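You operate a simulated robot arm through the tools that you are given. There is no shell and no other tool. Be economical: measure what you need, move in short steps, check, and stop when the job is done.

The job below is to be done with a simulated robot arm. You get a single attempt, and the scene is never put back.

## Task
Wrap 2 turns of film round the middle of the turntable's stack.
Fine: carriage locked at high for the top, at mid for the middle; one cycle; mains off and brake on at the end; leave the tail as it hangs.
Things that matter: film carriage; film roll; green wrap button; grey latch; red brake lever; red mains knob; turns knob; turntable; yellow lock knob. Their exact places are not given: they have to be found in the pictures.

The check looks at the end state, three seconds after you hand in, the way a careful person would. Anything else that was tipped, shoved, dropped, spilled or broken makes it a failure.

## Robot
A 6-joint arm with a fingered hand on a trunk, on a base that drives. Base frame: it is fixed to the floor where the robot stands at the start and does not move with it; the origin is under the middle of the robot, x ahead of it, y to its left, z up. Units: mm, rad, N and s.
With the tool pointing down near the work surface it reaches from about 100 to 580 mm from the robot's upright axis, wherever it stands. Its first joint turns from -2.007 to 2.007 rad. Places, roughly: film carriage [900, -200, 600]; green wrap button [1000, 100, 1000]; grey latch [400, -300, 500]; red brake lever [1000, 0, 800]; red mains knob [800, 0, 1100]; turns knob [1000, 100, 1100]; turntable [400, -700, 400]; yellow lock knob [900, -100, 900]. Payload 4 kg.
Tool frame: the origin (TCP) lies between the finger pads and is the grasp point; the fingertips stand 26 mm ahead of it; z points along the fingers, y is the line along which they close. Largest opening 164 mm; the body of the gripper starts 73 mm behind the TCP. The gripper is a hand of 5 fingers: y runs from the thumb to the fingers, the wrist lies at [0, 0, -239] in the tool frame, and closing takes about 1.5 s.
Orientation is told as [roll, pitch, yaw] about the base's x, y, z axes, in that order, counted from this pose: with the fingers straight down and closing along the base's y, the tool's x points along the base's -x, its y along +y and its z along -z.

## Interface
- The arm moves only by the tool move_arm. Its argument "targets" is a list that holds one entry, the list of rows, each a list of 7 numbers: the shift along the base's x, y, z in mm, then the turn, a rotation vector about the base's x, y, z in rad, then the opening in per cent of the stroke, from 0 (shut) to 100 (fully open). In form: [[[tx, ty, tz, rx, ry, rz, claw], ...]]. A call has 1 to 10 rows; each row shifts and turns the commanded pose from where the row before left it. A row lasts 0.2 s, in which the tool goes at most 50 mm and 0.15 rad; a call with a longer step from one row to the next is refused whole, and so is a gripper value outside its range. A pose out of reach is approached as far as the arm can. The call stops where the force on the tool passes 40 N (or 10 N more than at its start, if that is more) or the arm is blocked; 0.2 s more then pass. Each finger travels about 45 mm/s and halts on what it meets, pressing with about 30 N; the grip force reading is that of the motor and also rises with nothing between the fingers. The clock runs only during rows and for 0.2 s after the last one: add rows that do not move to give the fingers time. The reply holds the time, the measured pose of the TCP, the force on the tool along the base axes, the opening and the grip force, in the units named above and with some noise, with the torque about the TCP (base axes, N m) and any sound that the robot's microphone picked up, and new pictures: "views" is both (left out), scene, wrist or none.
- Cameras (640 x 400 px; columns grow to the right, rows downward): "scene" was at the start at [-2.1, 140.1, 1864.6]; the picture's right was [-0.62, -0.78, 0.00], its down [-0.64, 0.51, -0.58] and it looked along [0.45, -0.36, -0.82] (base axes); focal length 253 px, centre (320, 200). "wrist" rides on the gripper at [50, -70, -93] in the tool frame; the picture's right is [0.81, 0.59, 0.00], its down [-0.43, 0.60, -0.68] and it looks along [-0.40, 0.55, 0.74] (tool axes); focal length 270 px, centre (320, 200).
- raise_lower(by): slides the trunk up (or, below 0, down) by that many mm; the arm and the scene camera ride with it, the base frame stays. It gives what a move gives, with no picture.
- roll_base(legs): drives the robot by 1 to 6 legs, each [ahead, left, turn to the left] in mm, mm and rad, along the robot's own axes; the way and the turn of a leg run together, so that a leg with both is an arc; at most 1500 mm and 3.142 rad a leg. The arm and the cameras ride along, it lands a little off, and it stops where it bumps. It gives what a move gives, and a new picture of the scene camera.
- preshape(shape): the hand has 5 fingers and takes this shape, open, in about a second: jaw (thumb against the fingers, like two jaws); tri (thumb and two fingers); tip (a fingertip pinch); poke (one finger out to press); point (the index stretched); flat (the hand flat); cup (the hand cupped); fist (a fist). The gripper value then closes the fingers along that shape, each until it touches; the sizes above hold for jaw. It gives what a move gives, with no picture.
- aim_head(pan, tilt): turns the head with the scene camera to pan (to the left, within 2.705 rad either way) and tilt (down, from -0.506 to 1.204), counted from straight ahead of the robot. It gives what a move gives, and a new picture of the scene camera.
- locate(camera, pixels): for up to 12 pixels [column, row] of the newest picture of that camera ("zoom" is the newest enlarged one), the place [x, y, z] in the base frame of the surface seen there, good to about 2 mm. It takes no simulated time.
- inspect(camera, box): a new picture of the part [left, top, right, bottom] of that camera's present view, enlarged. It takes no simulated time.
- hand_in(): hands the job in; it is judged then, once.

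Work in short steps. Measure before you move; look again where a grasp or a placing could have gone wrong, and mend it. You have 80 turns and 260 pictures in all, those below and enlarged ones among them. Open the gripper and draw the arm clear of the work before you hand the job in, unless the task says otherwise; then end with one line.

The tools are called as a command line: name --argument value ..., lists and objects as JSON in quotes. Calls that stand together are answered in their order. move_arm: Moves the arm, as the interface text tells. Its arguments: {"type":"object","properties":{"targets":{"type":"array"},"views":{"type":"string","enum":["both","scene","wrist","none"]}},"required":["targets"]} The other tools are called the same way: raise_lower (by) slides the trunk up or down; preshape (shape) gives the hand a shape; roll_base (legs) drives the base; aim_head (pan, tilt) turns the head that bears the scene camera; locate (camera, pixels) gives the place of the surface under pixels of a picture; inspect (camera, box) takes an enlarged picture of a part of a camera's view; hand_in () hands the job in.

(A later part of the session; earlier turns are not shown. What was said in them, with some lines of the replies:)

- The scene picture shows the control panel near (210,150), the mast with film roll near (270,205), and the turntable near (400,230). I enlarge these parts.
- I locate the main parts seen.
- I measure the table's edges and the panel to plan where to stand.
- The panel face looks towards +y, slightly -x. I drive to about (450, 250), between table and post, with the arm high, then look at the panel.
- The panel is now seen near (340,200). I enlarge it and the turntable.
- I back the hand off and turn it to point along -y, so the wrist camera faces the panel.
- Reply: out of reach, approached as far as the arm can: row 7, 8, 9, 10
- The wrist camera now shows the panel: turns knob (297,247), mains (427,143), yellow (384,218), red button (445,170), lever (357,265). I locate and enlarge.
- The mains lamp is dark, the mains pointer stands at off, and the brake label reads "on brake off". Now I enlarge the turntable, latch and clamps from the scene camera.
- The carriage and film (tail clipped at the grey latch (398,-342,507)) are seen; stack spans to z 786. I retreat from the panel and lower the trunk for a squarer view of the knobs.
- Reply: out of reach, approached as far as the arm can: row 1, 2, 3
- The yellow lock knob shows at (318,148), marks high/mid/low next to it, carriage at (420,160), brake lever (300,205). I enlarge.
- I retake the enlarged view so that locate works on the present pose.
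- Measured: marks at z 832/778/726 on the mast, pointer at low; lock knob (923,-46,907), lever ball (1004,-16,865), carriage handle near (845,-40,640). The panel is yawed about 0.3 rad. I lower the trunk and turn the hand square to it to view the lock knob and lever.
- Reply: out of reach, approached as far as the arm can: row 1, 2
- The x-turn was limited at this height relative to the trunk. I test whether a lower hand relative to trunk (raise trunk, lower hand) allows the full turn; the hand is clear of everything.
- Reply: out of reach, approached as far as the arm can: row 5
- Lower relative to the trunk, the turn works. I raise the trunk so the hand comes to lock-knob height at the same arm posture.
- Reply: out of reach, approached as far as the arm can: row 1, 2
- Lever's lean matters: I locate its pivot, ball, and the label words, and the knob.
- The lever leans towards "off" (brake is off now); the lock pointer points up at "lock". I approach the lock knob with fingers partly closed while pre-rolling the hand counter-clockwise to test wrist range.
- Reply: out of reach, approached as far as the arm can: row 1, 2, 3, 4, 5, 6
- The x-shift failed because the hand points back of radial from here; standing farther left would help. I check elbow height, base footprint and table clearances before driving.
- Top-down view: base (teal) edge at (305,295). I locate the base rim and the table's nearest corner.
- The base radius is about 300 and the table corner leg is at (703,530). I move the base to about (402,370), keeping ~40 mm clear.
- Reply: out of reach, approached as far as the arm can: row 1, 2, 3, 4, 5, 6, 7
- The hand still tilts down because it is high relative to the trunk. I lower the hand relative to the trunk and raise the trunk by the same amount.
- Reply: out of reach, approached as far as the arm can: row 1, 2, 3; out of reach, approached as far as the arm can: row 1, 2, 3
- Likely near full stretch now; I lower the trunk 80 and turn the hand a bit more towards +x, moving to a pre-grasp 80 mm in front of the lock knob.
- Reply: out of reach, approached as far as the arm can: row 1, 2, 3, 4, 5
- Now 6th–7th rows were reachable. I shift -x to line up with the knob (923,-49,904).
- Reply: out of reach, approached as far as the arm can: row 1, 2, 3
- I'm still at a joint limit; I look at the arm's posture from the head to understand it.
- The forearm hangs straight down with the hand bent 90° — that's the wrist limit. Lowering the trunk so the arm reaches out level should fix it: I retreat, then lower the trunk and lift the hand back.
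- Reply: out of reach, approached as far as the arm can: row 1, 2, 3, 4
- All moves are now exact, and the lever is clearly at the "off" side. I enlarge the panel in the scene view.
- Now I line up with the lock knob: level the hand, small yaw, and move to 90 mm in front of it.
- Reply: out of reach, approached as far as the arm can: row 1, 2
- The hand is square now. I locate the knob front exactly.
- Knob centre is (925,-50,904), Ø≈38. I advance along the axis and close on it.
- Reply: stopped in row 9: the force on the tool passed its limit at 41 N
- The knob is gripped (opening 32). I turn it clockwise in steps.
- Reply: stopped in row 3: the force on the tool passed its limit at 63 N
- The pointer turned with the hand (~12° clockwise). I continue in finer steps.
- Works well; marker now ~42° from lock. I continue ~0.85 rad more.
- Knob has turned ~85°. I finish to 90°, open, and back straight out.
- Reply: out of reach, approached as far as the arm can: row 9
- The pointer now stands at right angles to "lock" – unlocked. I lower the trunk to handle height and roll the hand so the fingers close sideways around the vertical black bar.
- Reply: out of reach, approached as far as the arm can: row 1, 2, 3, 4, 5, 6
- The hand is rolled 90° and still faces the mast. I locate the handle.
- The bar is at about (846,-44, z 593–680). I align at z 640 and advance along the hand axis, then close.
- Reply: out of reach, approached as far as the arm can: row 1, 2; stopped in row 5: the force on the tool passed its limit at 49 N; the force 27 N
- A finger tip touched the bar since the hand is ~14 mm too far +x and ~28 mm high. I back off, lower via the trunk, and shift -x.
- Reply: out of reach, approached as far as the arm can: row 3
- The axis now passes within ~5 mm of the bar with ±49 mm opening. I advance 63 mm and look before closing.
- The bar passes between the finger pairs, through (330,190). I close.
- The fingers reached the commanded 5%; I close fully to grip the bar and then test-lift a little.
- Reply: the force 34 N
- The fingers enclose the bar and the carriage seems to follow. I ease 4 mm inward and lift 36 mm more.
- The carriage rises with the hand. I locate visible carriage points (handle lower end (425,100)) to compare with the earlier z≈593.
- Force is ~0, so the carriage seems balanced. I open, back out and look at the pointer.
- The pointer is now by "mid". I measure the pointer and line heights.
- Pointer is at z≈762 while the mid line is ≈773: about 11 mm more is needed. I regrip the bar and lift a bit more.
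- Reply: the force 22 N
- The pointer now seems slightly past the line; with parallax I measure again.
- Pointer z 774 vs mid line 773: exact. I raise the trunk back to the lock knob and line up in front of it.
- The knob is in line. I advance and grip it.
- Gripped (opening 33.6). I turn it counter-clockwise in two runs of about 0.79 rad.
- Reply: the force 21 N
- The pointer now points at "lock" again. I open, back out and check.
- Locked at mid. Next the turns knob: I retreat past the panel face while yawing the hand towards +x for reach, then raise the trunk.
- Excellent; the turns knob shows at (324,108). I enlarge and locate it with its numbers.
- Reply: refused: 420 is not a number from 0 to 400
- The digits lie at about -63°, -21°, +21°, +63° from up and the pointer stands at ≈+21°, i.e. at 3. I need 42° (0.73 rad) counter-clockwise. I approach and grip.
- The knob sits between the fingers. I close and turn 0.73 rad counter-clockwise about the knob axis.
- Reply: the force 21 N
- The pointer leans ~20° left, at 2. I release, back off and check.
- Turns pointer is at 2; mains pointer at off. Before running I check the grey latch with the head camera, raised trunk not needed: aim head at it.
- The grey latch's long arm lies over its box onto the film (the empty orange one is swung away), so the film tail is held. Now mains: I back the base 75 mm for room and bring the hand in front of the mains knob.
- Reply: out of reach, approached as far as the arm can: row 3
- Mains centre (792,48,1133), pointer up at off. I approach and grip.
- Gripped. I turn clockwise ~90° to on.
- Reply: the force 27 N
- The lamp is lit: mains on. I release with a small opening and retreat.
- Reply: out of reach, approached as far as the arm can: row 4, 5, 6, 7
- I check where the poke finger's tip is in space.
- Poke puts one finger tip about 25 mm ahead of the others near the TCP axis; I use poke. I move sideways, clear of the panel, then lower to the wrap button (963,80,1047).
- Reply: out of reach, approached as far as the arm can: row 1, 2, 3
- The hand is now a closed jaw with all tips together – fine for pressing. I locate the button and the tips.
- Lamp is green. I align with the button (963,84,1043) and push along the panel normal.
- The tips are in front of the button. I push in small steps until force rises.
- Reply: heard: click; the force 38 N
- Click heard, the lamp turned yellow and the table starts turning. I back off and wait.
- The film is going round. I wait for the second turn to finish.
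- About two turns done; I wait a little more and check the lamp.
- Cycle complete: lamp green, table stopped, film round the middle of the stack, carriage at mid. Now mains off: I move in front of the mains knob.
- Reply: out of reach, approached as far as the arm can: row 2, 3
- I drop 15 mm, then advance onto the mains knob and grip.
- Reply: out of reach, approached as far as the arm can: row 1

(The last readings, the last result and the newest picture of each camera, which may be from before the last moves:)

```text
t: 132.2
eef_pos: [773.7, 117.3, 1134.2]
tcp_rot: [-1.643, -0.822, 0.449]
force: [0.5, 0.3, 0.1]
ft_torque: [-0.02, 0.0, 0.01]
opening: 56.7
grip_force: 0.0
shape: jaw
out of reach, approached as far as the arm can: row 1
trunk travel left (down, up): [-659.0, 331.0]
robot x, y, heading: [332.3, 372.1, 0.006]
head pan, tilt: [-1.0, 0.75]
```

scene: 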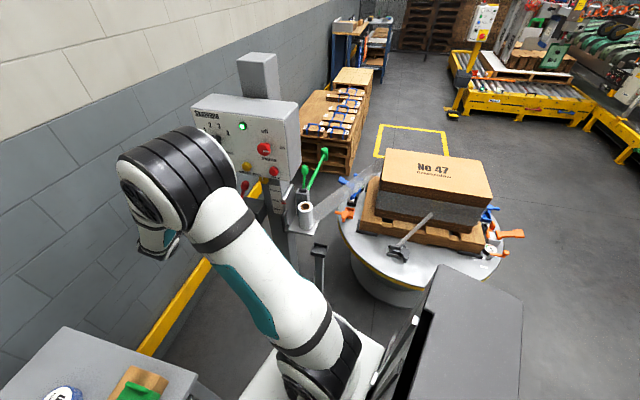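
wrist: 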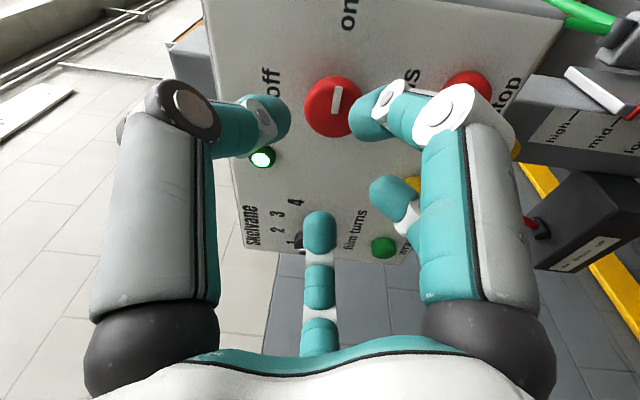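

Well centred between the fingers; advance and close.

move_arm --targets '[[[4, -16, 0, 0, 0, 0, 36], [4, -16, 0, 0, 0, 0, 36], [4, -16, -1, 0, 0, 0, 36], [3, -12, 0, 0, 0, 0, 36], [0, 0, 0, 0, 0, 0, 25], [0, 0, 0, 0, 0, 0, 12], [0, 0, 0, 0, 0, 0, 10], [0, 0, 0, 0, 0, 0, 10]]]' --views "wrist"

```text
t: 134.0
eef_pos: [789.6, 57.6, 1133.4]
tcp_rot: [-1.656, -0.822, 0.457]
force: [2.7, -0.4, -1.5]
ft_torque: [0.1, 0.11, 0.04]
opening: 32.0
grip_force: 29.6
shape: tri
trunk travel left (down, up): [-659.0, 331.0]
robot x, y, heading: [328.1, 368.3, 0.005]
head pan, tilt: [-1.0, 0.75]
```

wrist: 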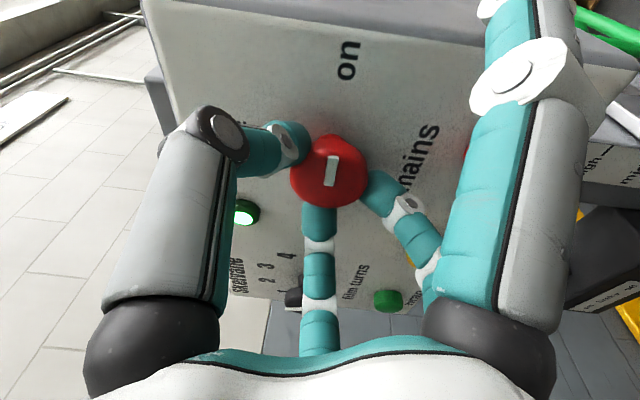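

The hand switched itself to "tri" (one finger stretched away), but three fingers hold the knob. I turn counter-clockwise carefully, first part.

move_arm --targets '[[[0, 0, 0, -0.023, 0.075, 0, 10], [0, 0, 0, -0.023, 0.075, 0, 10], [0, 0, 0, -0.023, 0.075, 0, 10], [0, 0, 0, -0.023, 0.075, 0, 10], [0, 0, 0, -0.023, 0.075, 0, 10]]]' --views "wrist"

```text
t: 135.2
eef_pos: [790.9, 56.9, 1132.6]
tcp_rot: [-1.588, -0.431, 0.417]
force: [6.5, -1.6, -2.8]
ft_torque: [-0.01, 0.02, 0.06]
opening: 31.8
grip_force: 29.4
shape: tri
trunk travel left (down, up): [-659.0, 331.0]
robot x, y, heading: [325.7, 369.3, 0.006]
head pan, tilt: [-1.0, 0.75]
5 turns are left
```

wrist: 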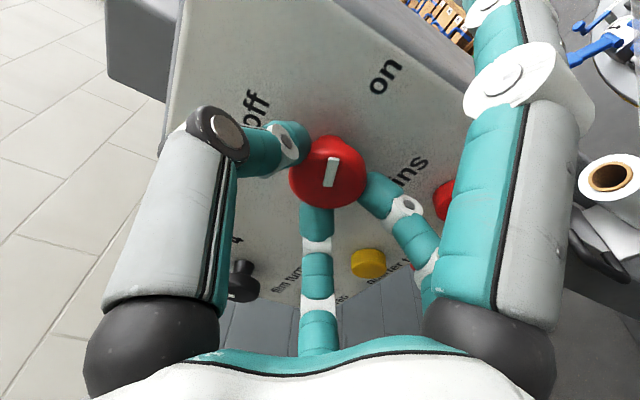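

Five turns remain, so I pack calls: finish the counter-clockwise turn to off, release and back out, with a check view.

move_arm --targets '[[[0, 0, 0, -0.023, 0.077, 0, 10], [0, 0, 0, -0.023, 0.077, 0, 10], [0, 0, 0, -0.023, 0.077, 0, 10], [0, 0, 0, -0.023, 0.077, 0, 10], [0, 0, 0, -0.023, 0.077, 0, 10], [0, 0, 0, -0.023, 0.077, 0, 10], [0, 0, 0, -0.023, 0.077, 0, 10], [0, 0, 0, -0.023, 0.077, 0, 10], [0, 0, 0, -0.023, 0.077, 0, 10], [0, 0, 0, -0.023, 0.077, 0, 10]]]' --views "none"

move_arm --targets '[[[0, 0, 0, -0.023, 0.077, 0, 10], [0, 0, 0, -0.023, 0.077, 0, 10], [0, 0, 0, -0.023, 0.077, 0, 10], [0, 0, 0, -0.023, 0.077, 0, 10], [0, 0, 0, -0.015, 0.048, 0, 10], [0, 0, 0, 0, 0, 0, 10]]]' --views "wrist"

move_arm --targets '[[[0, 0, 0, 0, 0, 0, 36], [0, 0, 0, 0, 0, 0, 36], [0, 0, 0, 0, 0, 0, 36], [-5, 17, 0, 0, 0, 0, 36], [-7, 26, 0, 0, 0, 0, 36], [-4, 26, 0, 0, 0, 0, 36], [0, 0, 0, 0, 0, 0, 36]]]' --views "both"

inspect --camera "scene" --box '[180, 90, 340, 210]'

```text
t: 137.4
eef_pos: [791.0, 55.9, 1131.8]
tcp_rot: [-1.49, 0.368, 0.417]
force: [12.4, -3.4, -2.0]
ft_torque: [-0.12, -0.08, 0.23]
opening: 31.6
grip_force: 30.3
shape: tri
trunk travel left (down, up): [-659.0, 331.0]
robot x, y, heading: [334.7, 368.6, 0.01]
head pan, tilt: [-1.0, 0.75]
```

```text
t: 138.8
eef_pos: [792.4, 56.2, 1132.9]
tcp_rot: [-1.434, 0.736, 0.448]
force: [13.1, -0.3, -5.1]
ft_torque: [-0.07, -0.03, 0.4]
opening: 31.4
grip_force: 29.8
shape: tri
trunk travel left (down, up): [-659.0, 331.0]
robot x, y, heading: [327.9, 372.5, 0.002]
head pan, tilt: [-1.0, 0.75]
```

wrist: 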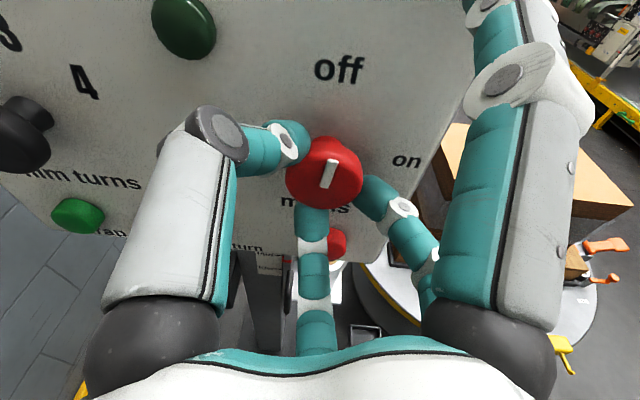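

```text
t: 140.4
eef_pos: [774.2, 127.1, 1133.7]
tcp_rot: [-1.435, 0.733, 0.446]
force: [0.4, -0.1, 0.8]
ft_torque: [0.0, -0.02, -0.01]
opening: 56.4
grip_force: 0.0
shape: tri
trunk travel left (down, up): [-659.0, 331.0]
robot x, y, heading: [322.8, 366.3, 0.004]
head pan, tilt: [-1.0, 0.75]
```

scene: 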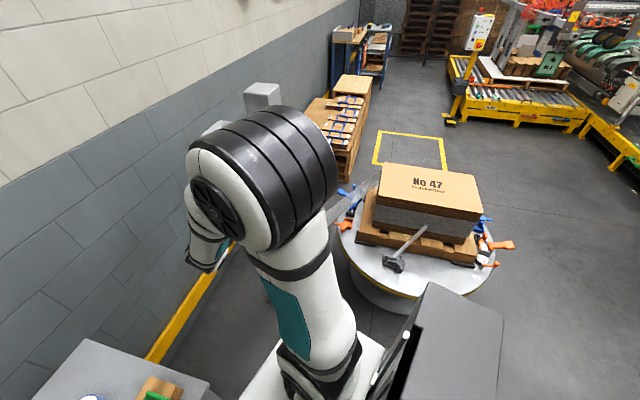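
wrist: 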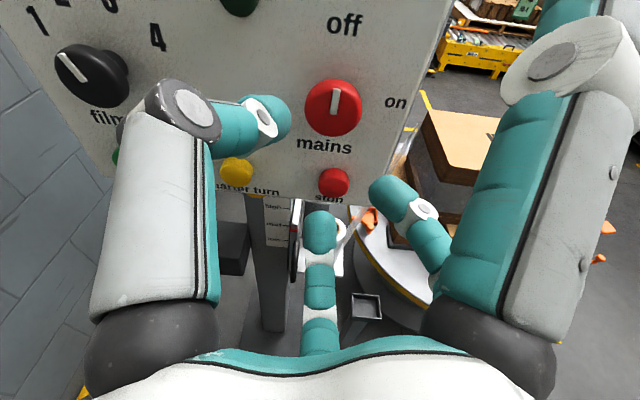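

```text
3.33 times, centred on (260, 150) of scene
4 turns are left
```

zoom: 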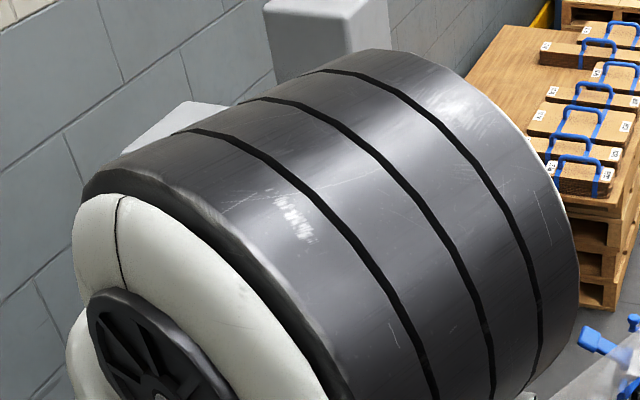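

Mains is off (pointer up, lamp dark). Next the brake: I move the base forward, set a jaw, lower to lever height, close the fingers and place them on the "off" side of the lever ball.

roll_base --legs '[[78, 0, 0]]'

raise_lower --by -285

preshape --shape "jaw"

move_arm --targets '[[[0, 0, 0, 0, 0, 0, 0], [0, 0, 0, 0, 0, 0, 0], [0, 0, 0, 0, 0, 0, 0], [0, 0, 0, 0, 0, 0, 0], [0, 0, 0, 0, 0, 0, 0], [0, 0, 0, 0, 0, 0, 0], [0, 0, 0, 0, 0, 0, 0], [0, 0, 0, 0, 0, 0, 0], [0, 0, 0, 0, 0, 0, 0]]]' --views "none"

move_arm --targets '[[[14, -18, 0, 0, 0, 0, 0], [14, -18, 0, 0, 0, 0, 0], [14, -18, 0, 0, 0, 0, 0], [14, -18, 0, 0, 0, 0, 0], [14, -18, 0, 0, 0, 0, 0], [14, -18, 0, 0, 0, 0, 0], [0, 0, 0, 0, 0, 0, 0]]]' --views "wrist"

locate --camera "wrist" --pixels '[[320, 160], [300, 160], [340, 160], [320, 140], [200, 200], [230, 200], [200, 240], [170, 220], [230, 250], [260, 200], [240, 160], [250, 230]]'

```text
t: 141.4
eef_pos: [851.5, 126.4, 1133.4]
tcp_rot: [-1.433, 0.734, 0.444]
force: [0.1, -0.2, 0.0]
ft_torque: [0.03, 0.0, -0.03]
opening: 56.7
grip_force: 0.0
shape: tri
trunk travel left (down, up): [-659.0, 331.0]
robot x, y, heading: [407.3, 371.4, 0.004]
head pan, tilt: [-1.0, 0.75]
```

scene: 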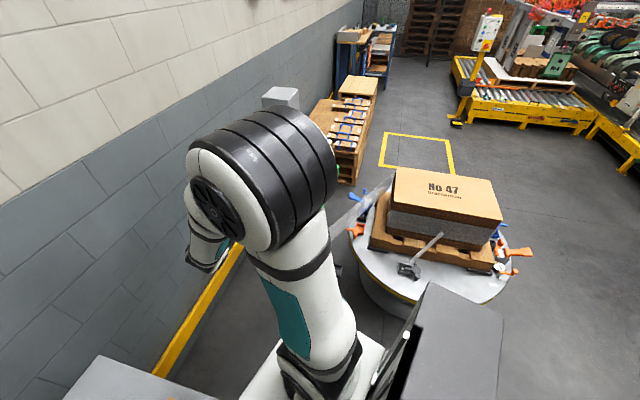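

```text
t: 144.3
eef_pos: [851.3, 125.9, 849.0]
tcp_rot: [-1.433, 0.733, 0.445]
force: [0.0, 0.1, -0.2]
ft_torque: [0.0, 0.01, -0.03]
opening: 56.7
grip_force: 0.1
shape: tri
trunk travel left (down, up): [-374.0, 616.0]
robot x, y, heading: [404.9, 367.5, 0.004]
head pan, tilt: [-1.0, 0.75]
```

```text
t: 145.2
eef_pos: [852.6, 126.4, 849.3]
tcp_rot: [-1.433, 0.733, 0.447]
force: [-0.8, -0.6, -0.6]
ft_torque: [0.04, 0.01, 0.02]
opening: 163.9
grip_force: 0.1
shape: jaw
trunk travel left (down, up): [-374.0, 616.0]
robot x, y, heading: [405.2, 369.4, 0.004]
head pan, tilt: [-1.0, 0.75]
```

```text
t: 147.2
eef_pos: [852.9, 126.4, 849.0]
tcp_rot: [-1.434, 0.733, 0.446]
force: [0.0, -1.2, 0.7]
ft_torque: [0.01, -0.02, -0.01]
opening: 0.0
grip_force: 0.0
shape: jaw
trunk travel left (down, up): [-374.0, 616.0]
robot x, y, heading: [404.5, 372.1, 0.004]
head pan, tilt: [-1.0, 0.75]
```

```text
t: 148.8
eef_pos: [936.3, 18.3, 849.4]
tcp_rot: [-1.435, 0.736, 0.446]
force: [-0.3, -0.1, 0.7]
ft_torque: [0.03, -0.02, 0.0]
opening: 0.0
grip_force: 30.3
shape: jaw
trunk travel left (down, up): [-374.0, 616.0]
robot x, y, heading: [405.6, 374.7, 0.009]
head pan, tilt: [-1.0, 0.75]
```

wrist: 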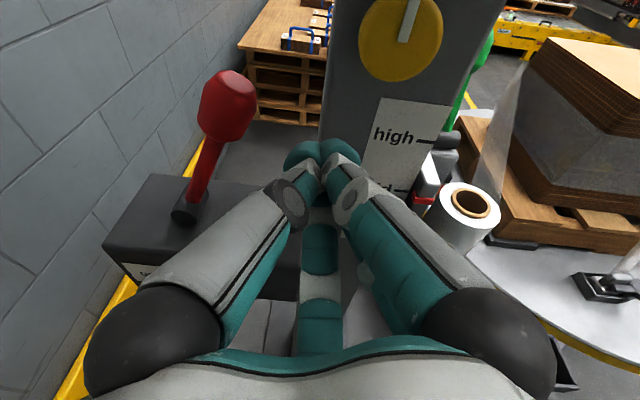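

```text
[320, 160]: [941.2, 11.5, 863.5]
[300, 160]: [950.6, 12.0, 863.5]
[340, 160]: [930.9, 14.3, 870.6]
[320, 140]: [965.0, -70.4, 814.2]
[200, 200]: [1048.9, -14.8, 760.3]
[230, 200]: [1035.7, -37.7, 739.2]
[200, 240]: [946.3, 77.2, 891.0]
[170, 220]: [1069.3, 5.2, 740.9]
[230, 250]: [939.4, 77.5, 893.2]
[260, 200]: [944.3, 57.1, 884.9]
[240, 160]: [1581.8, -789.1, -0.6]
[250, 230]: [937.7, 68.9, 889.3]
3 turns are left
```

The closed fingers stand to the "off" side of the ball. I go 18 mm deeper and sweep towards "on" along the box direction; the force limit guards the end stop.

move_arm --targets '[[[0, -18, 0, 0, 0, 0, 0], [18, 5, 0, 0, 0, 0, 0], [18, 5, 2, 0, 0, 0, 0], [18, 5, 2, 0, 0, 0, 0], [18, 6, 0, 0, 0, 0, 0], [18, 6, 0, 0, 0, 0, 0], [18, 6, -2, 0, 0, 0, 0], [14, 4, -2, 0, 0, 0, 0]]]' --views "wrist"

move_arm --targets '[[[5, 1.5, 0, 0, 0, 0, 0], [5, 1.5, 0, 0, 0, 0, 0]]]' --views "wrist"

inspect --camera "wrist" --box '[100, 40, 400, 300]'

```text
t: 150.6
eef_pos: [1057.3, 37.2, 848.7]
tcp_rot: [-1.434, 0.733, 0.444]
force: [0.6, -0.3, -0.2]
ft_torque: [0.0, 0.01, 0.04]
opening: 0.0
grip_force: 30.0
shape: jaw
trunk travel left (down, up): [-374.0, 616.0]
robot x, y, heading: [405.7, 368.7, 0.006]
head pan, tilt: [-1.0, 0.75]
```

wrist: 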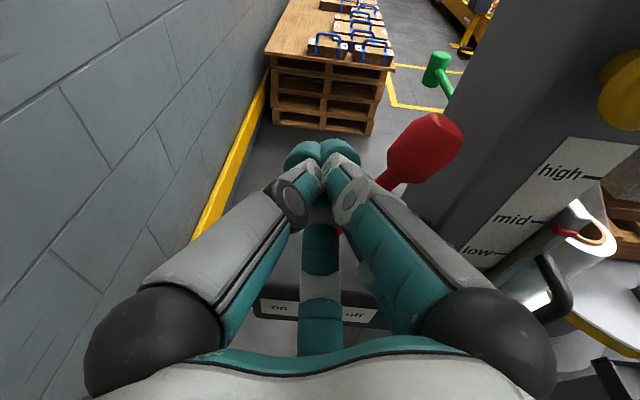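

```text
t: 151.2
eef_pos: [1067.0, 40.4, 850.0]
tcp_rot: [-1.432, 0.735, 0.446]
force: [0.0, 0.1, 0.5]
ft_torque: [0.02, -0.02, 0.0]
opening: 0.0
grip_force: 29.5
shape: jaw
trunk travel left (down, up): [-374.0, 616.0]
robot x, y, heading: [406.5, 372.3, 0.002]
head pan, tilt: [-1.0, 0.75]
```

wrist: 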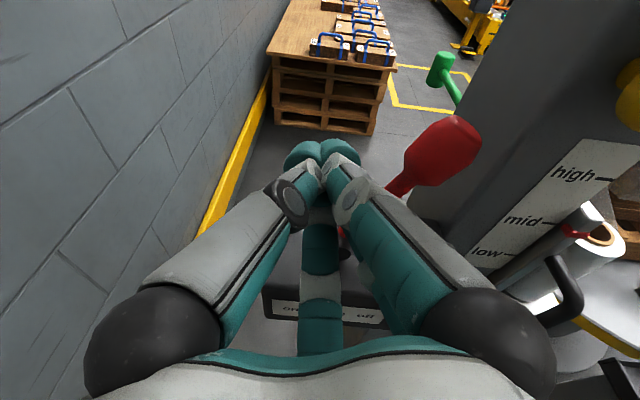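

```text
1.54 times, centred on (250, 170) of wrist
2 turns are left
```

zoom: 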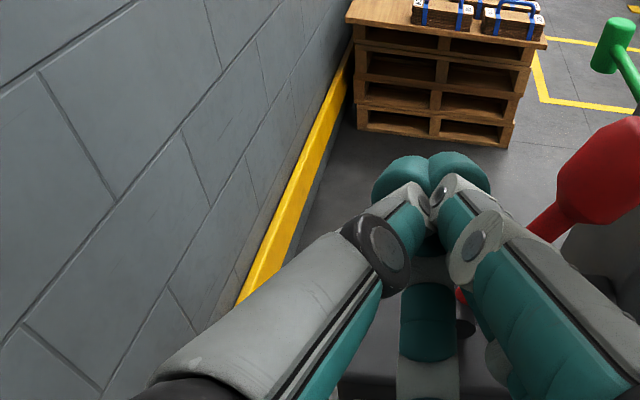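

The fingers passed in front of the ball (they need ~30 mm more depth). I go back to the "off" side, go deeper, sweep again towards "on", then retreat and look.

move_arm --targets '[[[0, 15, 0, 0, 0, 0, 0], [-33, 0, 0, 0, 0, 0, 0], [-33, 0, 0, 0, 0, 0, 0], [-33, 0, 0, 0, 0, 0, 0], [-32, 0, 0, 0, 0, 0, 0], [0, -28, 0, 0, 0, 0, 0], [0, -28, 0, 0, 0, 0, 0], [0, -27, 0, 0, 0, 0, 0]]]' --views "wrist"

move_arm --targets '[[[14, 3, 0, 0, 0, 0, 0], [14, 3, 0, 0, 0, 0, 0], [14, 3, 0, 0, 0, 0, 0], [14, 3, 0, 0, 0, 0, 0], [14, 4, 0, 0, 0, 0, 0], [14, 4, 0, 0, 0, 0, 0], [14, 4, 0, 0, 0, 0, 0], [14, 4, 0, 0, 0, 0, 0], [10, 2, 0, 0, 0, 0, 0]]]' --views "wrist"

move_arm --targets '[[[6, 1.5, 0, 0, 0, 0, 0], [6, 1.5, 0, 0, 0, 0, 0], [6, 1.5, 0, 0, 0, 0, 0], [6, 1.5, 0, 0, 0, 0, 0], [6, 1.5, 0, 0, 0, 0, 0], [6, 1.5, 0, 0, 0, 0, 0]]]' --views "wrist"

move_arm --targets '[[[-8, 3, 0, 0, 0, 0, 0], [-14, 25, 0, 0, 0, 0, 0], [-14, 35, 0, 0, 0, 0, 0], [-14, 35, 0, 0, 0, 0, 0], [-14, 35, 0, 0, 0, 0, 0], [0, 0, 0, 0, 0, 0, 40], [0, 0, 0, 0, 0, 0, 40], [0, 0, 0, 0, 0, 0, 40]]]' --views "wrist"

inspect --camera "wrist" --box '[140, 40, 460, 280]'

```text
t: 153.0
eef_pos: [936.6, -26.1, 848.1]
tcp_rot: [-1.434, 0.735, 0.449]
force: [0.1, 0.5, 0.2]
ft_torque: [0.01, 0.03, 0.0]
opening: 0.0
grip_force: 30.2
shape: jaw
trunk travel left (down, up): [-374.0, 616.0]
robot x, y, heading: [409.0, 372.7, 0.004]
head pan, tilt: [-1.0, 0.75]
```

wrist: 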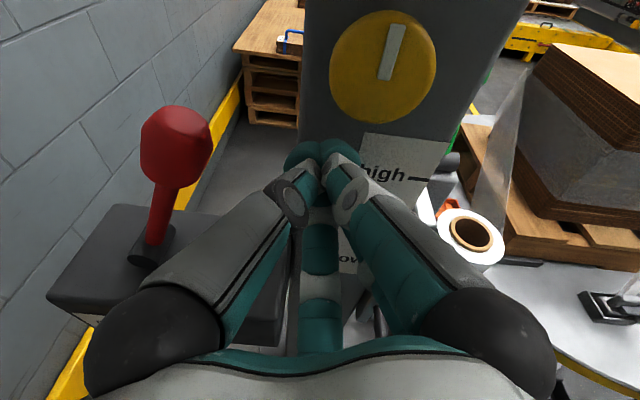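

```text
t: 155.0
eef_pos: [1060.0, 1.8, 850.4]
tcp_rot: [-1.433, 0.734, 0.446]
force: [0.5, -0.2, 0.0]
ft_torque: [0.04, 0.0, 0.01]
opening: 0.0
grip_force: 29.5
shape: jaw
trunk travel left (down, up): [-374.0, 616.0]
robot x, y, heading: [401.8, 371.5, 0.002]
head pan, tilt: [-1.0, 0.75]
```

wrist: 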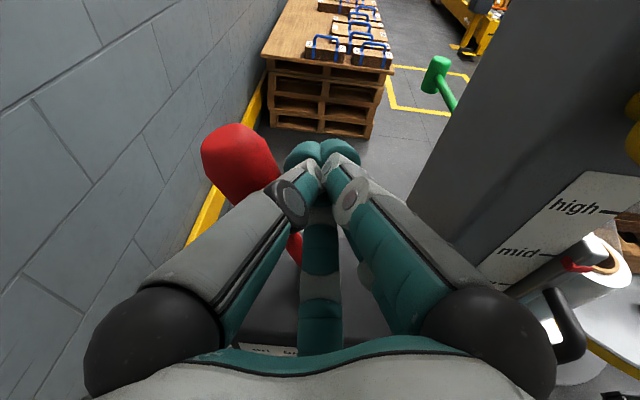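

```text
t: 156.0
eef_pos: [1073.9, 4.9, 849.7]
tcp_rot: [-1.432, 0.732, 0.429]
force: [-21.7, 7.6, 3.4]
ft_torque: [0.04, 0.06, 0.05]
opening: 0.0
grip_force: 30.1
shape: jaw
trunk travel left (down, up): [-374.0, 616.0]
robot x, y, heading: [406.9, 373.5, -0.0]
head pan, tilt: [-1.0, 0.75]
stopped in row 5: the force on the tool passed its limit at 44 N (the readings are from after the stop); the commanded pose is now the measured one
```

wrist: 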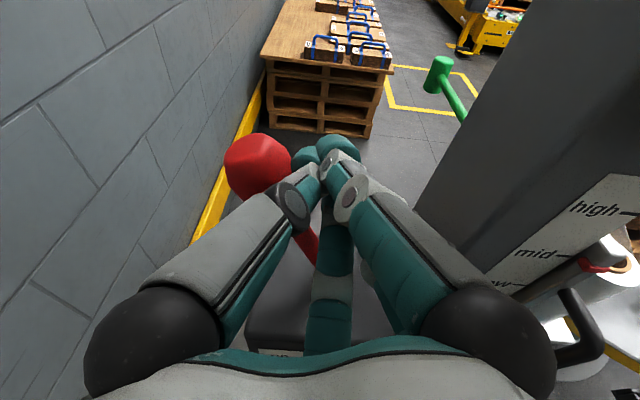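

```text
t: 157.8
eef_pos: [1015.4, 135.9, 846.3]
tcp_rot: [-1.431, 0.732, 0.436]
force: [0.1, -0.2, 0.2]
ft_torque: [0.0, 0.01, 0.01]
opening: 65.2
grip_force: 0.0
shape: jaw
trunk travel left (down, up): [-374.0, 616.0]
robot x, y, heading: [405.6, 370.5, 0.002]
head pan, tilt: [-1.0, 0.75]
```

wrist: 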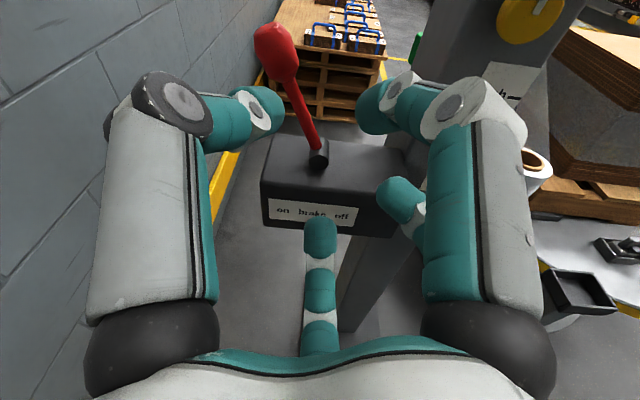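

```text
1.67 times, centred on (300, 160) of wrist
1 turns are left
```

zoom: 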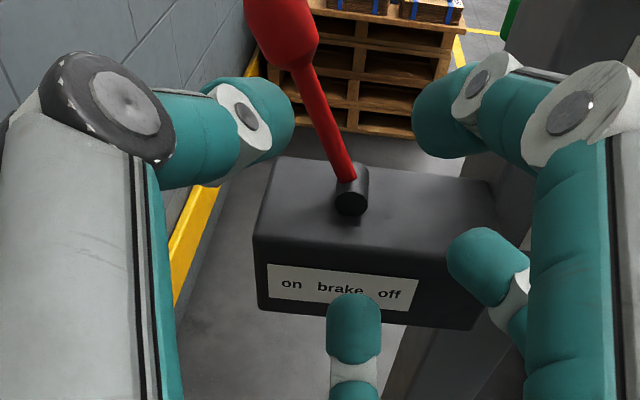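

The lever now leans to "on", having met its end stop at 44 N. Mains is off, the carriage is locked at mid, and the hand is open and clear, so I hand in.

hand_in

```text
The job is handed in.
```

I handed the job in: the machine ran one cycle at 2 turns and the film is round the middle of the stack. The carriage is locked at mid, the mains is off, the brake is on, and the tail is left hanging.
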